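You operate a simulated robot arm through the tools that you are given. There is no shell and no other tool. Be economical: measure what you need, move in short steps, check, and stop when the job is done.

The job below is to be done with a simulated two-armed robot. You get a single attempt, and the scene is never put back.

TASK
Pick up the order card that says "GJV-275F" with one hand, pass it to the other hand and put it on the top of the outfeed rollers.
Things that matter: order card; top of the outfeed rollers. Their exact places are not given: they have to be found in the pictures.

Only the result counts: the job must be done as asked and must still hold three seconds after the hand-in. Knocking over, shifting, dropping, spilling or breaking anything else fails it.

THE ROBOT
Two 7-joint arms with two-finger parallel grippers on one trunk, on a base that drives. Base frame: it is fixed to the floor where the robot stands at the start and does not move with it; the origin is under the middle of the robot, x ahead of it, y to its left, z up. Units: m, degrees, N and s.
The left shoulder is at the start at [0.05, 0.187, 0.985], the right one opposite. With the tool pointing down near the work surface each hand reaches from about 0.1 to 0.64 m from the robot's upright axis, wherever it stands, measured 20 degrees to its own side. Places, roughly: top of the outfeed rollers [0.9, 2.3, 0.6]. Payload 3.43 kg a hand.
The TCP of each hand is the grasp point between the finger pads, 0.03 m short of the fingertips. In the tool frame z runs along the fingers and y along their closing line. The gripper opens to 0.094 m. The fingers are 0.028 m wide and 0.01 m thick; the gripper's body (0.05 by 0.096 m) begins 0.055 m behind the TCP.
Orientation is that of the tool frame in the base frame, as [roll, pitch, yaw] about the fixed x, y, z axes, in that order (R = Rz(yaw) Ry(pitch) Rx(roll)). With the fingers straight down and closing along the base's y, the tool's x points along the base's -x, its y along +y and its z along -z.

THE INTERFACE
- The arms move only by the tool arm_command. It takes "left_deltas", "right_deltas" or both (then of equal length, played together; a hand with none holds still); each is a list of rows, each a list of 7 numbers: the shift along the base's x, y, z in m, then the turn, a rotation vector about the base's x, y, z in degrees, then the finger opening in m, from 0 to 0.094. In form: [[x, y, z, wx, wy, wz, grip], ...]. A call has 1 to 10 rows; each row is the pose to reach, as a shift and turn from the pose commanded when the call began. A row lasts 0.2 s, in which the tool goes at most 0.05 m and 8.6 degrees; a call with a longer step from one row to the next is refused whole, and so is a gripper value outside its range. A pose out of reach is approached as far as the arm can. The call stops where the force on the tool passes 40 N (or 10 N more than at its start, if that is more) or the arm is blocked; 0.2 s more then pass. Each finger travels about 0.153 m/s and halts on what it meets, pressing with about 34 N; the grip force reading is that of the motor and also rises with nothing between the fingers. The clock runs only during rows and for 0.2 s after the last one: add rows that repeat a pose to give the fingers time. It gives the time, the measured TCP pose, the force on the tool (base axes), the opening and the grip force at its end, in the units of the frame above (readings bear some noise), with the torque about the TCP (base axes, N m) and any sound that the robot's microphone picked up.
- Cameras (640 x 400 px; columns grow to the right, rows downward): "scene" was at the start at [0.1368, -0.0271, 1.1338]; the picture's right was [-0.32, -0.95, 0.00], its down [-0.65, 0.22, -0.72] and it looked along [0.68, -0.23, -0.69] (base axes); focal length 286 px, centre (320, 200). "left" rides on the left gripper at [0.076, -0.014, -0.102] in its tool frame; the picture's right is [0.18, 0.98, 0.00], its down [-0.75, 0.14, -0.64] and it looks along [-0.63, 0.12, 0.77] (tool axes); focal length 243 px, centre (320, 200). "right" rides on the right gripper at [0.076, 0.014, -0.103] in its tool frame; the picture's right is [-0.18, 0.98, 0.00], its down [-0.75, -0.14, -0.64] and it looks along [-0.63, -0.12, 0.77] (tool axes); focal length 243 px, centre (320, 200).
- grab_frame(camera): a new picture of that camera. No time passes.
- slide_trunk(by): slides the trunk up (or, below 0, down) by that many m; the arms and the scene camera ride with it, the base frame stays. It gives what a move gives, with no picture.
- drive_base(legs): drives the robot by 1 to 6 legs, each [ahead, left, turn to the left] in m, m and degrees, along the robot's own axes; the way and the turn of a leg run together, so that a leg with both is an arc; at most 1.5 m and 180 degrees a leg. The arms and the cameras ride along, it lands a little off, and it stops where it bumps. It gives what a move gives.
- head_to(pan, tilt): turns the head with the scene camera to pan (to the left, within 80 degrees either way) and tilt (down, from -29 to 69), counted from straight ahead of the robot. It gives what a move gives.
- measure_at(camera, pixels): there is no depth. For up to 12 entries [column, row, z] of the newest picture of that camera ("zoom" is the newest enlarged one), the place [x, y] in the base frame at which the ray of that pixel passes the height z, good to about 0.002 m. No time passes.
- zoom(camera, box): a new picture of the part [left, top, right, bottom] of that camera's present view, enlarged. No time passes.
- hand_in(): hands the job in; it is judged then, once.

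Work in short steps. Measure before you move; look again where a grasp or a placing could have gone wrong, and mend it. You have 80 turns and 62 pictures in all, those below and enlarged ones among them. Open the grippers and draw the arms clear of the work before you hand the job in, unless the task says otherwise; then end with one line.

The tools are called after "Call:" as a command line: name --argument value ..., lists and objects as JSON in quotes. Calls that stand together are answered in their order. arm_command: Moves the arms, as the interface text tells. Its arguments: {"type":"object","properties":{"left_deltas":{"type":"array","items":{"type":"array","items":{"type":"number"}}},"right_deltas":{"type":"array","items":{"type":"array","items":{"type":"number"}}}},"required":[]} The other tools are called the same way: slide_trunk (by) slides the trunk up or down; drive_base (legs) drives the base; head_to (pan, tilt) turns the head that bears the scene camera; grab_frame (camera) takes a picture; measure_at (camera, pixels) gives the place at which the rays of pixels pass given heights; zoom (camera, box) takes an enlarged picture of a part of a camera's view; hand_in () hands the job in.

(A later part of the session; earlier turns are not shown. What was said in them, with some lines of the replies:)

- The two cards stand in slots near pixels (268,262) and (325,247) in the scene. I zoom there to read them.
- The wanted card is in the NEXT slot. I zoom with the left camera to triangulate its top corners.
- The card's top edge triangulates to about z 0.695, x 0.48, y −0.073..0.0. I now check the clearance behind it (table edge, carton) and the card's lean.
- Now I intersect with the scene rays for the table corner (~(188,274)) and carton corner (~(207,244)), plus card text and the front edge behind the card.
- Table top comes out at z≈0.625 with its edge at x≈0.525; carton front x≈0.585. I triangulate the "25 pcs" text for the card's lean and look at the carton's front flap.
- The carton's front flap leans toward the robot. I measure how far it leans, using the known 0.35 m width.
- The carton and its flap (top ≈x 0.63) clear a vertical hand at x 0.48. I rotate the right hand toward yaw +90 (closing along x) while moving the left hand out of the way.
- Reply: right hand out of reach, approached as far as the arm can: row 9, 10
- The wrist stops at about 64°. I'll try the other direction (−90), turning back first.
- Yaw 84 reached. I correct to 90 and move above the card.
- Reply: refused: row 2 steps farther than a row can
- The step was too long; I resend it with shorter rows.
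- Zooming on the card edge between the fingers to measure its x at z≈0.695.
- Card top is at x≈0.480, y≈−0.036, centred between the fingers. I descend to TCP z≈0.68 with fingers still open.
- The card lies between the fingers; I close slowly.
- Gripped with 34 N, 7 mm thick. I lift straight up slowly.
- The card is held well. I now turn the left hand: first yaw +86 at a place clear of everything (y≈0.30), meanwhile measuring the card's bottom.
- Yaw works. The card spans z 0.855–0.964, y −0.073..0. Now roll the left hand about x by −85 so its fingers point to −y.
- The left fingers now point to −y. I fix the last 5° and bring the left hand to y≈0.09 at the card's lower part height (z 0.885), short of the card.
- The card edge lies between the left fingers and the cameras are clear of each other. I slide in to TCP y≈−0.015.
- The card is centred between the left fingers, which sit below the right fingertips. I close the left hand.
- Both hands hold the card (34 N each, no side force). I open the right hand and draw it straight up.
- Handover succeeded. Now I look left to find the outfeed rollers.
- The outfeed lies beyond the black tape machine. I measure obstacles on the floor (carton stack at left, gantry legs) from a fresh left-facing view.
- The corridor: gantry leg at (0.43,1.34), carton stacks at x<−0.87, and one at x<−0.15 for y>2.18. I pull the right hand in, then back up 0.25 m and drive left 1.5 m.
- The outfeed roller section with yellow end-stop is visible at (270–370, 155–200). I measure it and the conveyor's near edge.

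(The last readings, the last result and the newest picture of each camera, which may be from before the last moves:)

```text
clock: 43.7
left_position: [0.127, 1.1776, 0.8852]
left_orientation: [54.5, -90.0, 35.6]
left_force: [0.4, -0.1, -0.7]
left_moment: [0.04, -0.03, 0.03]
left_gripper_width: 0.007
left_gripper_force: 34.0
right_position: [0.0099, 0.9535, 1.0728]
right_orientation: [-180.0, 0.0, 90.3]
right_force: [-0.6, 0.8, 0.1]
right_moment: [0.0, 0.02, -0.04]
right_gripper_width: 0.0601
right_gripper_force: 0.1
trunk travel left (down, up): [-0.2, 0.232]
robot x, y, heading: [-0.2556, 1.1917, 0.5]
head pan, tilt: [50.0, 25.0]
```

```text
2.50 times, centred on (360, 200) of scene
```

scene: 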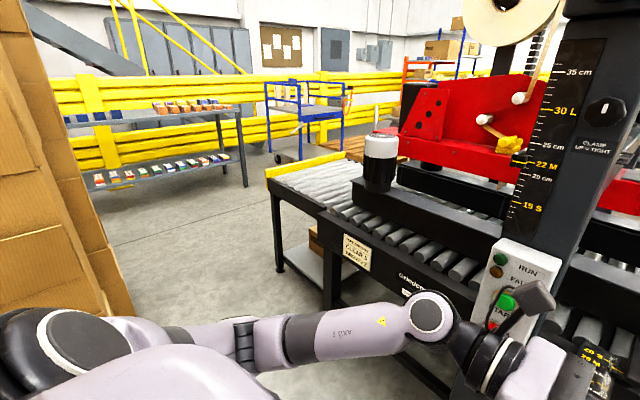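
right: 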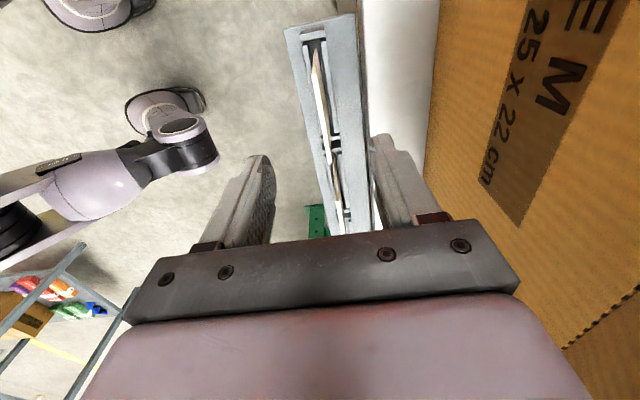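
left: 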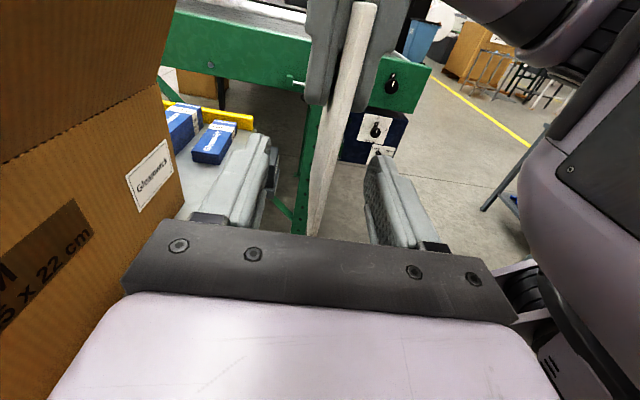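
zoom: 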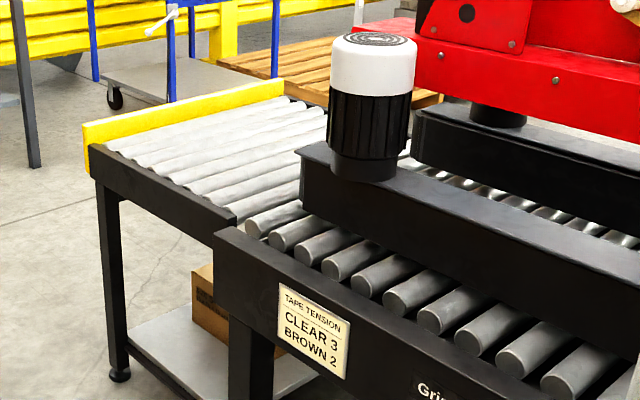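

Outfeed rollers: x 0.57–1.2, y 2.1–2.47. I drive left 0.4 and then diagonally to about (0.15, 2.05), keeping clear of the stack and gantry.

Call:
drive_base --legs '[[0, 0.4, 0], [0.4, 0.45, 0]]'

Call:
head_to --pan 15 --tilt 38

Call:
grab_frame --camera "scene"

```text
clock: 51.8
left_position: [0.5375, 2.0179, 0.8852]
left_orientation: [-126.0, -90.0, -144.4]
left_force: [0.3, -0.1, -0.1]
left_moment: [-0.01, 0.01, 0.01]
left_gripper_width: 0.0066
left_gripper_force: 34.4
right_position: [0.417, 1.7971, 1.0705]
right_orientation: [-179.9, -0.1, 89.8]
right_force: [-0.3, 0.8, -1.1]
right_moment: [-0.01, -0.01, 0.01]
right_gripper_width: 0.06
right_gripper_force: 0.1
trunk travel left (down, up): [-0.2, 0.232]
robot x, y, heading: [0.1533, 2.0371, -0.4]
head pan, tilt: [50.0, 25.0]
```

```text
clock: 52.8
left_position: [0.5366, 2.017, 0.8863]
left_orientation: [56.6, -90.0, 32.7]
left_force: [0.2, -0.6, 0.2]
left_moment: [-0.02, -0.01, 0.01]
left_gripper_width: 0.0067
left_gripper_force: 34.0
right_position: [0.4176, 1.7944, 1.0715]
right_orientation: [180.0, 0.0, 89.7]
right_force: [1.1, 0.3, -0.5]
right_moment: [-0.01, -0.01, -0.03]
right_gripper_width: 0.06
right_gripper_force: 0.1
trunk travel left (down, up): [-0.2, 0.232]
robot x, y, heading: [0.1572, 2.0363, -0.2]
head pan, tilt: [15.0, 38.0]
```

```text
29 pictures are left
```

scene: 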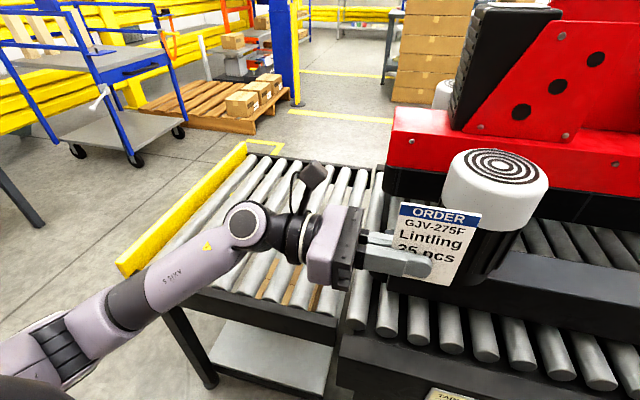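

The hand is in place beside the outfeed. I raise the card, move it toward y≈2.22 and swing the fingers from −y toward +x (turn about z).

Call:
arm_command --left_deltas '[[-0.01, 0.02, 0.02, 0, 0, 8.5, 0], [-0.02, 0.04, 0.04, 0, 0, 17, 0], [-0.03, 0.06, 0.06, 0, 0, 25.5, 0], [-0.04, 0.08, 0.08, 0, 0, 34, 0], [-0.05, 0.1, 0.1, 0, 0, 42.5, 0], [-0.05, 0.12, 0.1, 0, 0, 51, 0], [-0.05, 0.14, 0.1, 0, 0, 59.5, 0], [-0.05, 0.16, 0.1, 0, 0, 68, 0], [-0.05, 0.18, 0.1, 0, 0, 76.5, 0], [-0.05, 0.2, 0.1, 0, 0, 85, 0]]'

Call:
grab_frame --camera "scene"

```text
clock: 54.9
left_position: [0.6114, 2.2692, 0.9838]
left_orientation: [-63.8, -71.9, -123.7]
left_force: [0.8, -0.3, 0.0]
left_moment: [0.0, 0.02, 0.01]
left_gripper_width: 0.0068
left_gripper_force: 33.9
left hand out of reach, approached as far as the arm can: row 4, 5, 6, 7, 8, 9, 10
right_position: [0.4167, 1.7964, 1.0715]
right_orientation: [-179.9, -0.2, 89.7]
right_force: [-1.3, 0.2, 0.3]
right_moment: [0.01, 0.0, -0.04]
right_gripper_width: 0.0598
right_gripper_force: 0.0
trunk travel left (down, up): [-0.2, 0.232]
robot x, y, heading: [0.1528, 2.0307, -0.3]
head pan, tilt: [15.0, 38.0]
stopped in row 10 (left hand): the arm was blocked; the commanded pose is now the measured one
```

```text
28 pictures are left
```

scene: 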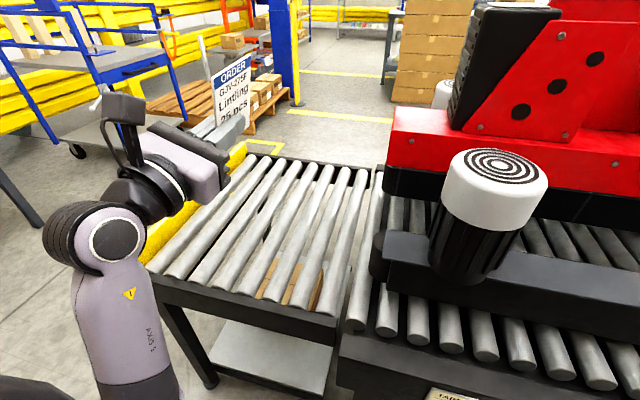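

The arm was limited near the end, but the fingers point forward (tool z ≈ (0.98,−0.15,0.14)). I turn about the finger axis and pitch down so the card becomes nearly flat (35° nose-down), still high above the rollers.

Call:
arm_command --left_deltas '[[0, 0, 0, 7.54, 3.1, -1.05, 0], [0, 0, 0, 15.08, 6.2, -2.1, 0], [0.005, 0, 0, 22.62, 9.3, -3.15, 0], [0.01, 0.005, -0.01, 30.16, 12.4, -4.2, 0], [0.015, 0.01, -0.02, 37.7, 15.5, -5.25, 0], [0.02, 0.015, -0.03, 45.24, 18.6, -6.3, 0], [0.025, 0.02, -0.04, 52.78, 21.7, -7.35, 0], [0.03, 0.025, -0.05, 60.32, 24.8, -8.4, 0], [0.035, 0.03, -0.06, 67.86, 27.9, -9.45, 0], [0.04, 0.03, -0.06, 75.4, 31.0, -10.5, 0]]'

Call:
grab_frame --camera "scene"

```text
clock: 57.1
left_position: [0.6534, 2.2982, 0.9223]
left_orientation: [-125.1, 0.1, -89.9]
left_force: [-0.2, 0.4, 0.1]
left_moment: [-0.02, 0.0, -0.01]
left_gripper_width: 0.0067
left_gripper_force: 33.9
right_position: [0.4172, 1.7947, 1.0723]
right_orientation: [-180.0, 0.0, 89.7]
right_force: [-0.4, -0.3, 0.2]
right_moment: [0.03, 0.03, -0.02]
right_gripper_width: 0.06
right_gripper_force: 0.0
trunk travel left (down, up): [-0.2, 0.232]
robot x, y, heading: [0.1529, 2.0298, -0.1]
head pan, tilt: [15.0, 38.0]
```

```text
27 pictures are left
```

scene: 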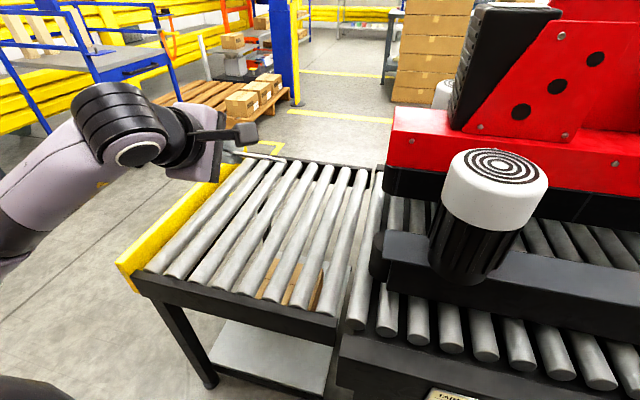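

The card is now nearly flat, 35° nose-down, at z 0.92. I measure the rollers' exact extents and check z using the left hand camera too.

Call:
measure_at --camera "scene" --pixels '[[150, 270, 0.6], [240, 162, 0.6], [330, 312, 0.6], [362, 172, 0.6], [270, 220, 0.6], [285, 220, 0.6], [312, 225, 0.6], [118, 265, 0.65]]'

Call:
grab_frame --camera "left"

```text
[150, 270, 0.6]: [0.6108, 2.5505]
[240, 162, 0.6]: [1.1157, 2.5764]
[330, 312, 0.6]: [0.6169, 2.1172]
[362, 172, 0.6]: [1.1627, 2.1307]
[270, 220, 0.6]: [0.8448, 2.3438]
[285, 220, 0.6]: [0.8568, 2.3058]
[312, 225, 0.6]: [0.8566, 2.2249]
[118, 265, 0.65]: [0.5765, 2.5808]
```

```text
26 pictures are left
```

left: 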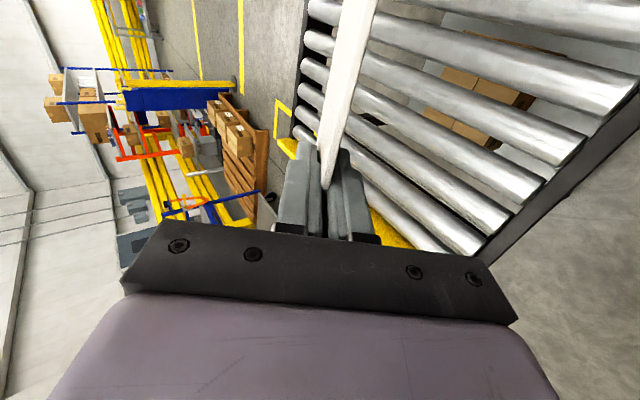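

Rollers: x 0.60–1.13, y 2.11–2.56. I lower to TCP (0.76, 2.33, 0.70).

Call:
arm_command --left_deltas '[[0.015, 0.005, -0.03, 0, 0, 0, 0], [0.03, 0.01, -0.06, 0, 0, 0, 0], [0.045, 0.015, -0.09, 0, 0, 0, 0], [0.06, 0.02, -0.12, 0, 0, 0, 0], [0.075, 0.025, -0.15, 0, 0, 0, 0], [0.09, 0.03, -0.18, 0, 0, 0, 0], [0.105, 0.032, -0.21, 0, 0, 0, 0], [0.107, 0.032, -0.222, 0, 0, 0, 0], [0.107, 0.032, -0.222, 0, 0, 0, 0]]'

Call:
grab_frame --camera "scene"

Call:
grab_frame --camera "left"

```text
clock: 59.1
left_position: [0.7598, 2.3292, 0.7022]
left_orientation: [-125.0, -0.1, -90.0]
left_force: [-0.5, -0.8, -0.3]
left_moment: [0.02, 0.0, 0.01]
left_gripper_width: 0.0069
left_gripper_force: 34.1
right_position: [0.4159, 1.7959, 1.0716]
right_orientation: [-179.9, 0.0, 89.8]
right_force: [0.4, 0.1, 0.4]
right_moment: [0.0, -0.02, -0.03]
right_gripper_width: 0.0597
right_gripper_force: 0.0
trunk travel left (down, up): [-0.2, 0.232]
robot x, y, heading: [0.1569, 2.0337, -0.3]
head pan, tilt: [15.0, 38.0]
```

```text
25 pictures are left
```

scene: 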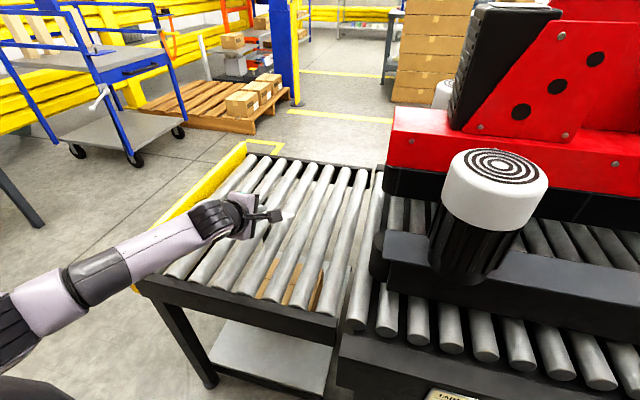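

```text
24 pictures are left
```

left: 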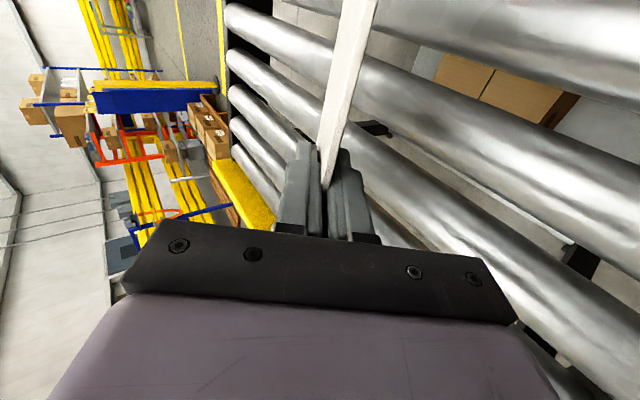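

Zooming to check the forearm's clearance from the yellow stop and the card's height over rollers.

Call:
zoom --camera "scene" --box '[110, 150, 370, 312]'

Call:
measure_at --camera "left" --pixels '[[270, 215, 0.6], [270, 215, 0.65], [230, 95, 0.6], [240, 150, 0.6], [230, 55, 0.6]]'

```text
2.46 times, centred on (240, 231) of scene
```

zoom: 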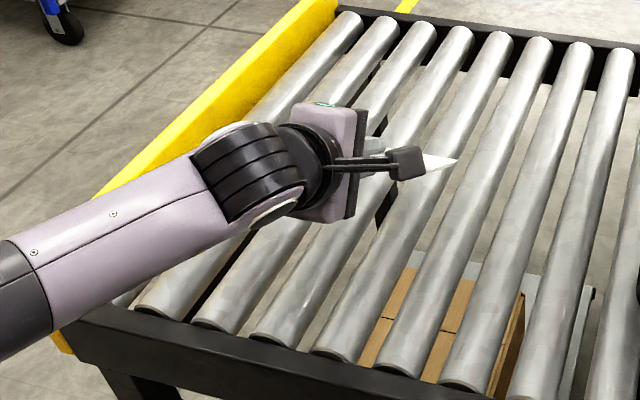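

```text
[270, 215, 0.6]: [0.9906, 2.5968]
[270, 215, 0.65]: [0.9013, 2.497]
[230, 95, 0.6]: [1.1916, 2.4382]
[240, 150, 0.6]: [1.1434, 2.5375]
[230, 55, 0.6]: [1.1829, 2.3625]
```

Call:
measure_at --camera "scene" --pixels '[[211, 219, 0.8], [211, 219, 0.75], [122, 268, 0.9], [122, 268, 0.8], [122, 268, 0.7], [20, 310, 0.9], [20, 310, 0.8], [20, 310, 0.7]]'

Call:
head_to --pan 35 --tilt 45

Call:
grab_frame --camera "scene"

```text
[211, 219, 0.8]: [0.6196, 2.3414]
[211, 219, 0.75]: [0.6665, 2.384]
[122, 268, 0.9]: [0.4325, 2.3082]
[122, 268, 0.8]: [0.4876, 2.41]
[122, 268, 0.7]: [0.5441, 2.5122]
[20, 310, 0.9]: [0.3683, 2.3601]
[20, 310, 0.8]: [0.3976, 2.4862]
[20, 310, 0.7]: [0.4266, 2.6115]
```

```text
clock: 60.0
left_position: [0.7605, 2.3308, 0.7028]
left_orientation: [-125.1, -0.2, -90.0]
left_force: [-1.0, -0.1, -0.3]
left_moment: [0.01, 0.0, 0.04]
left_gripper_width: 0.0069
left_gripper_force: 34.3
right_position: [0.4165, 1.7943, 1.0727]
right_orientation: [-180.0, 0.0, 89.7]
right_force: [-0.8, -0.6, -0.2]
right_moment: [-0.02, 0.04, 0.02]
right_gripper_width: 0.06
right_gripper_force: 0.0
trunk travel left (down, up): [-0.2, 0.232]
robot x, y, heading: [0.157, 2.0317, -0.1]
head pan, tilt: [35.0, 45.0]
```

```text
22 pictures are left
```

scene: 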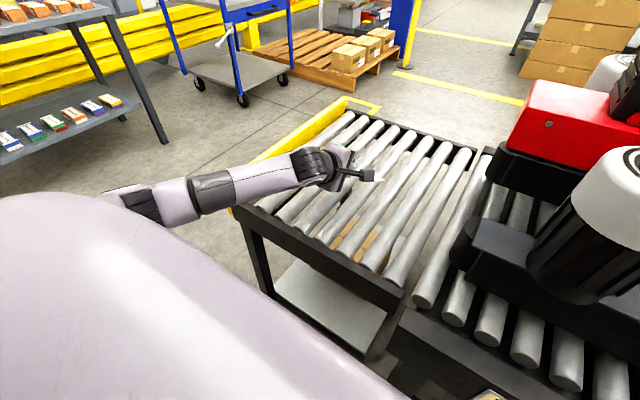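

Forearm stays near z≈0.8, inside the stop's line, so there is clearance. I lower 4 cm to TCP z≈0.66.

Call:
arm_command --left_deltas '[[0, 0, -0.015, 0, 0, 0, 0], [0, 0, -0.03, 0, 0, 0, 0], [0, 0, -0.041, 0, 0, 0, 0], [0, 0, -0.041, 0, 0, 0, 0]]'

Call:
zoom --camera "scene" --box '[270, 120, 470, 245]'

Call:
grab_frame --camera "left"

```text
clock: 61.0
left_position: [0.7598, 2.3307, 0.6868]
left_orientation: [-125.3, -0.3, -90.0]
left_force: [-0.3, 0.2, -0.2]
left_moment: [0.0, -0.01, 0.01]
left_gripper_width: 0.0067
left_gripper_force: 34.6
left hand out of reach, approached as far as the arm can: row 2, 3, 4
right_position: [0.4172, 1.7958, 1.0726]
right_orientation: [-180.0, 0.0, 89.7]
right_force: [0.1, 0.1, -0.2]
right_moment: [0.0, -0.03, 0.02]
right_gripper_width: 0.0602
right_gripper_force: 0.2
trunk travel left (down, up): [-0.2, 0.232]
robot x, y, heading: [0.1546, 2.0347, -0.4]
head pan, tilt: [35.0, 45.0]
```

```text
3.20 times, centred on (370, 182) of scene
```

zoom: 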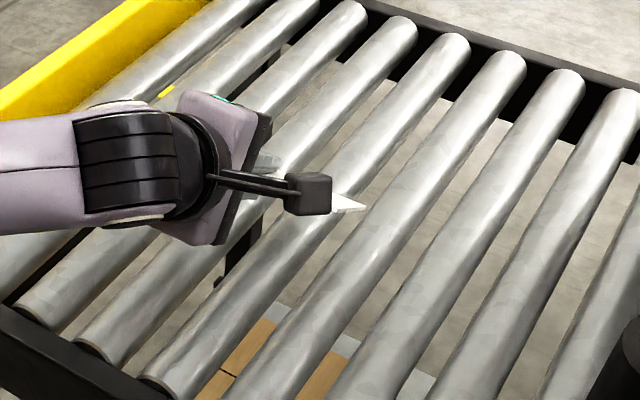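

```text
20 pictures are left
```

left: 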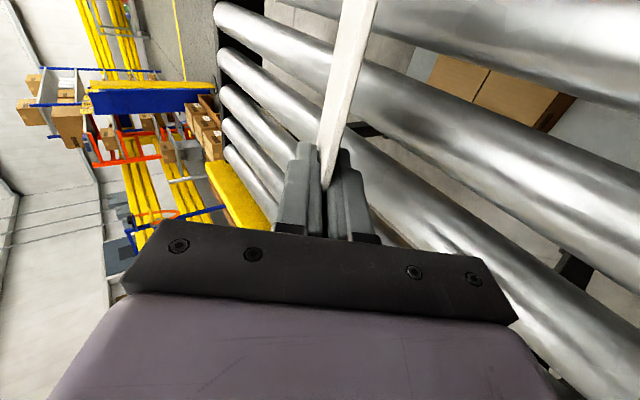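

The arm's limit is z≈0.687, so I lower using the trunk: −0.03 first.

Call:
slide_trunk --by -0.03

Call:
grab_frame --camera "left"

Call:
zoom --camera "scene" --box '[270, 120, 470, 245]'

```text
clock: 61.7
left_position: [0.7601, 2.3295, 0.6573]
left_orientation: [-125.2, -0.1, -90.0]
left_force: [-0.4, 0.3, -0.6]
left_moment: [-0.02, 0.03, 0.0]
left_gripper_width: 0.007
left_gripper_force: 34.4
right_position: [0.4174, 1.796, 1.0423]
right_orientation: [-180.0, 0.0, 89.7]
right_force: [-0.5, 0.8, 0.4]
right_moment: [-0.01, 0.03, 0.01]
right_gripper_width: 0.06
right_gripper_force: 0.1
trunk travel left (down, up): [-0.17, 0.262]
robot x, y, heading: [0.1581, 2.0397, -0.4]
head pan, tilt: [35.0, 45.0]
```

```text
19 pictures are left
```

left: 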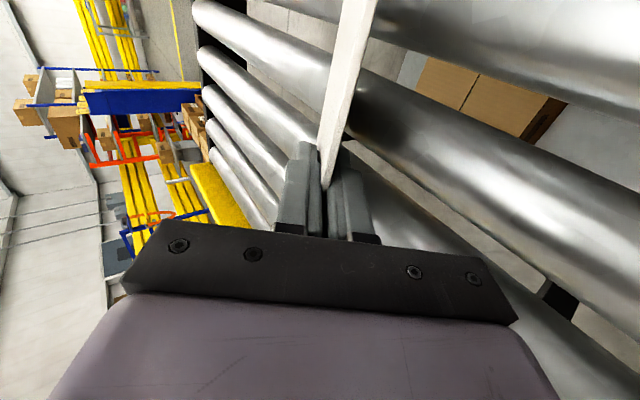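

```text
3.20 times, centred on (370, 182) of scene
```

zoom: 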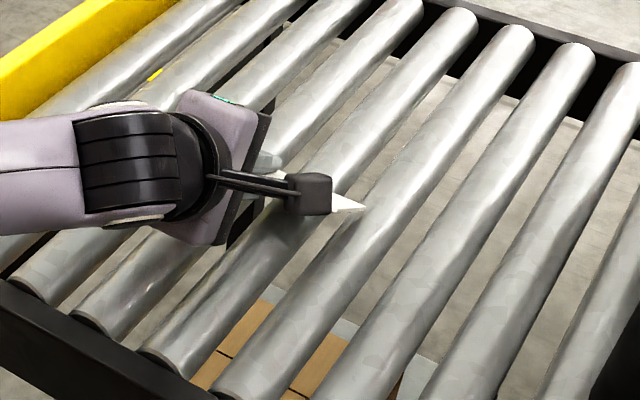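

Still no contact; leading edge is near z≈0.62 with a contact shadow forming. I lower another 1 cm and read the force.

Call:
slide_trunk --by -0.01

Call:
slide_trunk --by -0.006

Call:
zoom --camera "left" --box '[200, 0, 520, 240]'

```text
clock: 62.3
left_position: [0.7612, 2.3298, 0.6526]
left_orientation: [-124.6, -0.4, -90.2]
left_force: [1.4, 0.4, 12.2]
left_moment: [0.01, -0.66, -0.01]
left_gripper_width: 0.0067
left_gripper_force: 33.7
right_position: [0.4168, 1.7956, 1.0306]
right_orientation: [179.9, -0.1, 89.7]
right_force: [0.2, 0.4, 0.0]
right_moment: [0.01, -0.02, 0.04]
right_gripper_width: 0.06
right_gripper_force: 0.2
trunk travel left (down, up): [-0.16, 0.272]
robot x, y, heading: [0.1563, 2.0382, -0.2]
head pan, tilt: [35.0, 45.0]
```

```text
clock: 62.9
left_position: [0.7614, 2.3283, 0.6484]
left_orientation: [-124.5, -0.4, -90.0]
left_force: [-1.1, -1.2, 26.6]
left_moment: [-0.01, -1.2, -0.08]
left_gripper_width: 0.0081
left_gripper_force: 33.9
right_position: [0.4152, 1.7948, 1.0268]
right_orientation: [179.8, -0.1, 89.8]
right_force: [-0.3, -0.1, -0.4]
right_moment: [-0.02, -0.02, 0.0]
right_gripper_width: 0.06
right_gripper_force: 0.0
trunk travel left (down, up): [-0.154, 0.278]
robot x, y, heading: [0.1574, 2.0359, -0.4]
head pan, tilt: [35.0, 45.0]
```

```text
1.67 times, centred on (360, 120) of left
```

zoom: 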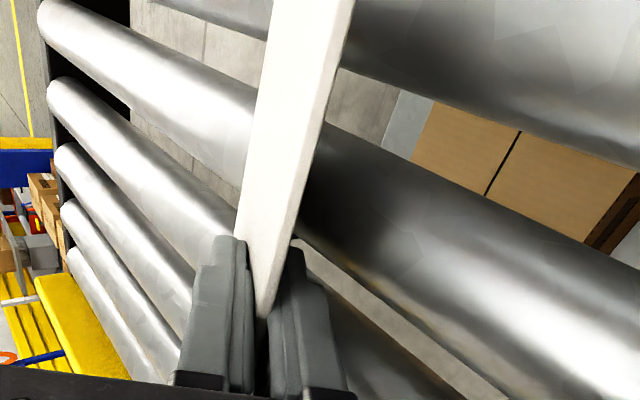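

Contact at leading edge: roller top z≈0.617 (force 27 N). I relieve the pressure by 8 mm and then release with a small opening.

Call:
slide_trunk --by 0.012

Call:
arm_command --left_deltas '[[0, 0, 0, 0, 0, 0, 0.012], [0, 0, 0, 0, 0, 0, 0.018], [0, 0, 0, 0, 0, 0, 0.022], [0, 0, 0, 0, 0, 0, 0.022]]'

Call:
zoom --camera "left" --box '[200, 0, 520, 240]'

Call:
zoom --camera "scene" --box '[270, 120, 470, 245]'

```text
clock: 63.5
left_position: [0.7586, 2.3297, 0.6535]
left_orientation: [-125.3, -0.1, -89.9]
left_force: [-0.4, 0.2, 9.4]
left_moment: [-0.02, -0.45, 0.03]
left_gripper_width: 0.0069
left_gripper_force: 34.1
right_position: [0.4163, 1.7954, 1.0379]
right_orientation: [-179.9, 0.0, 89.7]
right_force: [0.0, -0.2, -0.2]
right_moment: [0.03, 0.01, 0.01]
right_gripper_width: 0.0599
right_gripper_force: 0.1
trunk travel left (down, up): [-0.166, 0.266]
robot x, y, heading: [0.155, 2.0346, -0.5]
head pan, tilt: [35.0, 45.0]
```

```text
clock: 64.5
left_position: [0.7594, 2.3297, 0.6551]
left_orientation: [-125.2, -0.2, -90.0]
left_force: [-0.1, -0.5, 4.6]
left_moment: [0.05, -0.04, 0.01]
left_gripper_width: 0.0194
left_gripper_force: 0.1
right_position: [0.4171, 1.7951, 1.0394]
right_orientation: [180.0, -0.1, 89.8]
right_force: [0.2, -0.4, 0.0]
right_moment: [0.03, -0.01, -0.01]
right_gripper_width: 0.0602
right_gripper_force: 0.0
trunk travel left (down, up): [-0.166, 0.266]
robot x, y, heading: [0.1568, 2.0365, -0.1]
head pan, tilt: [35.0, 45.0]
```

```text
1.67 times, centred on (360, 120) of left
```

zoom: 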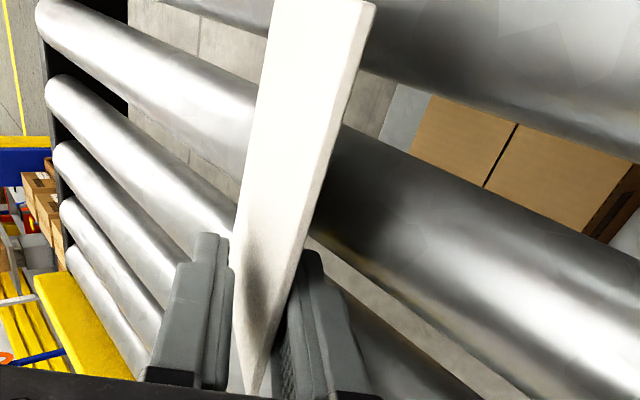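

```text
3.20 times, centred on (370, 182) of scene
```

zoom: 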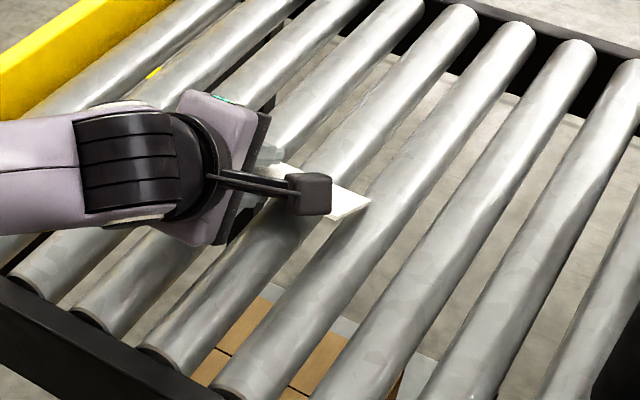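

Released; the card rests on the lower finger with its edge on the rollers. I draw the hand back along the fingers slowly.

Call:
arm_command --left_deltas '[[-0.01, 0, 0.004, 0, 0, 0, 0.022], [-0.02, 0, 0.01, 0, 0, 0, 0.022], [-0.03, 0, 0.017, 0, 0, 0, 0.022], [-0.04, 0, 0.024, 0, 0, 0, 0.022], [-0.05, 0, 0.031, 0, 0, 0, 0.022], [-0.06, 0, 0.038, 0, 0, 0, 0.022], [-0.07, 0, 0.045, 0, 0, 0, 0.022]]'

Call:
grab_frame --camera "left"

Call:
zoom --camera "scene" --box '[250, 100, 470, 245]'

```text
clock: 66.0
left_position: [0.6917, 2.3326, 0.6989]
left_orientation: [-125.3, -0.2, -90.1]
left_force: [-0.8, 0.3, -0.3]
left_moment: [0.0, 0.01, 0.01]
left_gripper_width: 0.0218
left_gripper_force: 0.1
right_position: [0.4171, 1.7963, 1.0387]
right_orientation: [-180.0, 0.0, 89.7]
right_force: [0.0, -0.9, 0.0]
right_moment: [0.02, 0.01, 0.01]
right_gripper_width: 0.06
right_gripper_force: 0.1
trunk travel left (down, up): [-0.166, 0.266]
robot x, y, heading: [0.1548, 2.0356, -0.3]
head pan, tilt: [35.0, 45.0]
```

```text
14 pictures are left
```

left: 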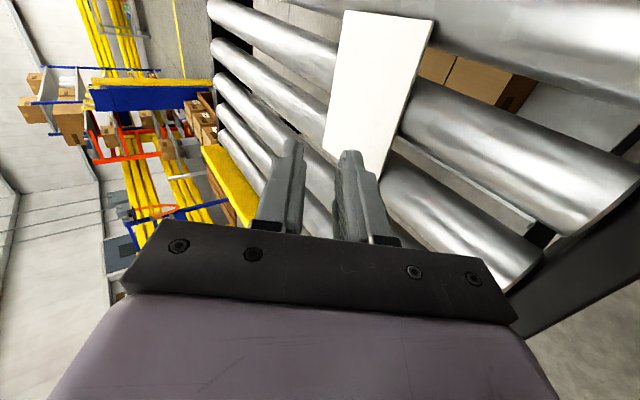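

```text
2.76 times, centred on (360, 172) of scene
```

zoom: 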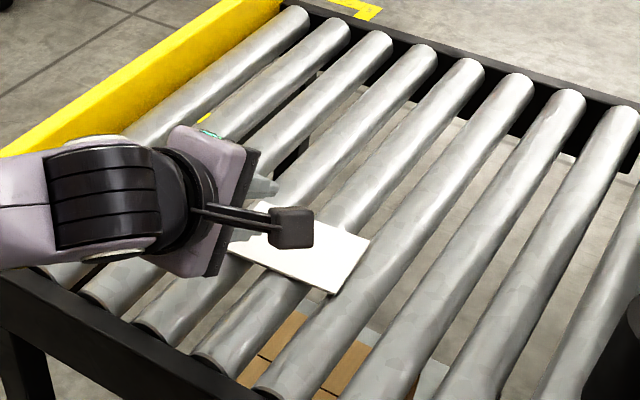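

The card now lies flat across the rollers. I raise and withdraw the hand and open both grippers.

Call:
arm_command --left_deltas '[[-0.02, 0, 0.03, 0, 0, 0, 0.022], [-0.03, 0, 0.07, 0, 0, 0, 0.03], [-0.04, 0, 0.11, 0, 0, 0, 0.06], [-0.07, 0, 0.15, 0, 0, 0, 0.08], [-0.1, 0, 0.18, 0, 0, 0, 0.08], [-0.13, 0, 0.2, 0, 0, 0, 0.08], [-0.16, 0, 0.21, 0, 0, 0, 0.08]]'

Call:
grab_frame --camera "scene"

```text
clock: 67.7
left_position: [0.5631, 2.3367, 0.9152]
left_orientation: [-125.3, -0.3, -90.1]
left_force: [0.0, -0.8, 0.6]
left_moment: [-0.01, 0.0, 0.03]
left_gripper_width: 0.0799
left_gripper_force: 0.1
left hand out of reach, approached as far as the arm can: row 6, 7
right_position: [0.417, 1.7955, 1.0373]
right_orientation: [-180.0, 0.0, 89.8]
right_force: [0.3, -0.2, -0.8]
right_moment: [-0.02, 0.03, 0.0]
right_gripper_width: 0.0603
right_gripper_force: 0.0
trunk travel left (down, up): [-0.166, 0.266]
robot x, y, heading: [0.1576, 2.0344, -0.4]
head pan, tilt: [35.0, 45.0]
```

```text
12 pictures are left
```

scene: 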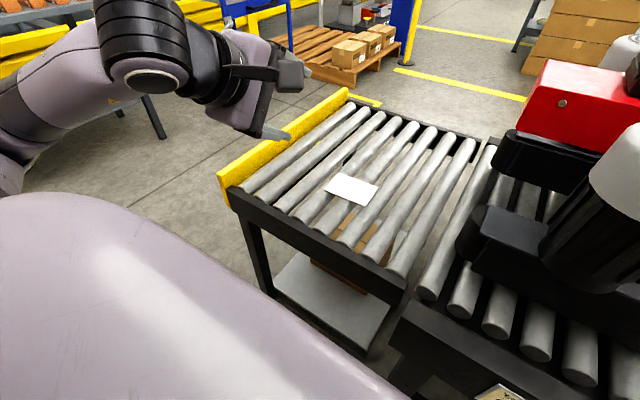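

The card lies flat and still on the outfeed rollers, at about (350,188), and both hands are open and clear. I hand in.

Call:
hand_in

```text
The job is handed in.
```

I picked up the GJV-275F order card with the right hand and passed it to the left. It now lies flat on top of the outfeed rollers, printed side down, and both hands are open and clear.
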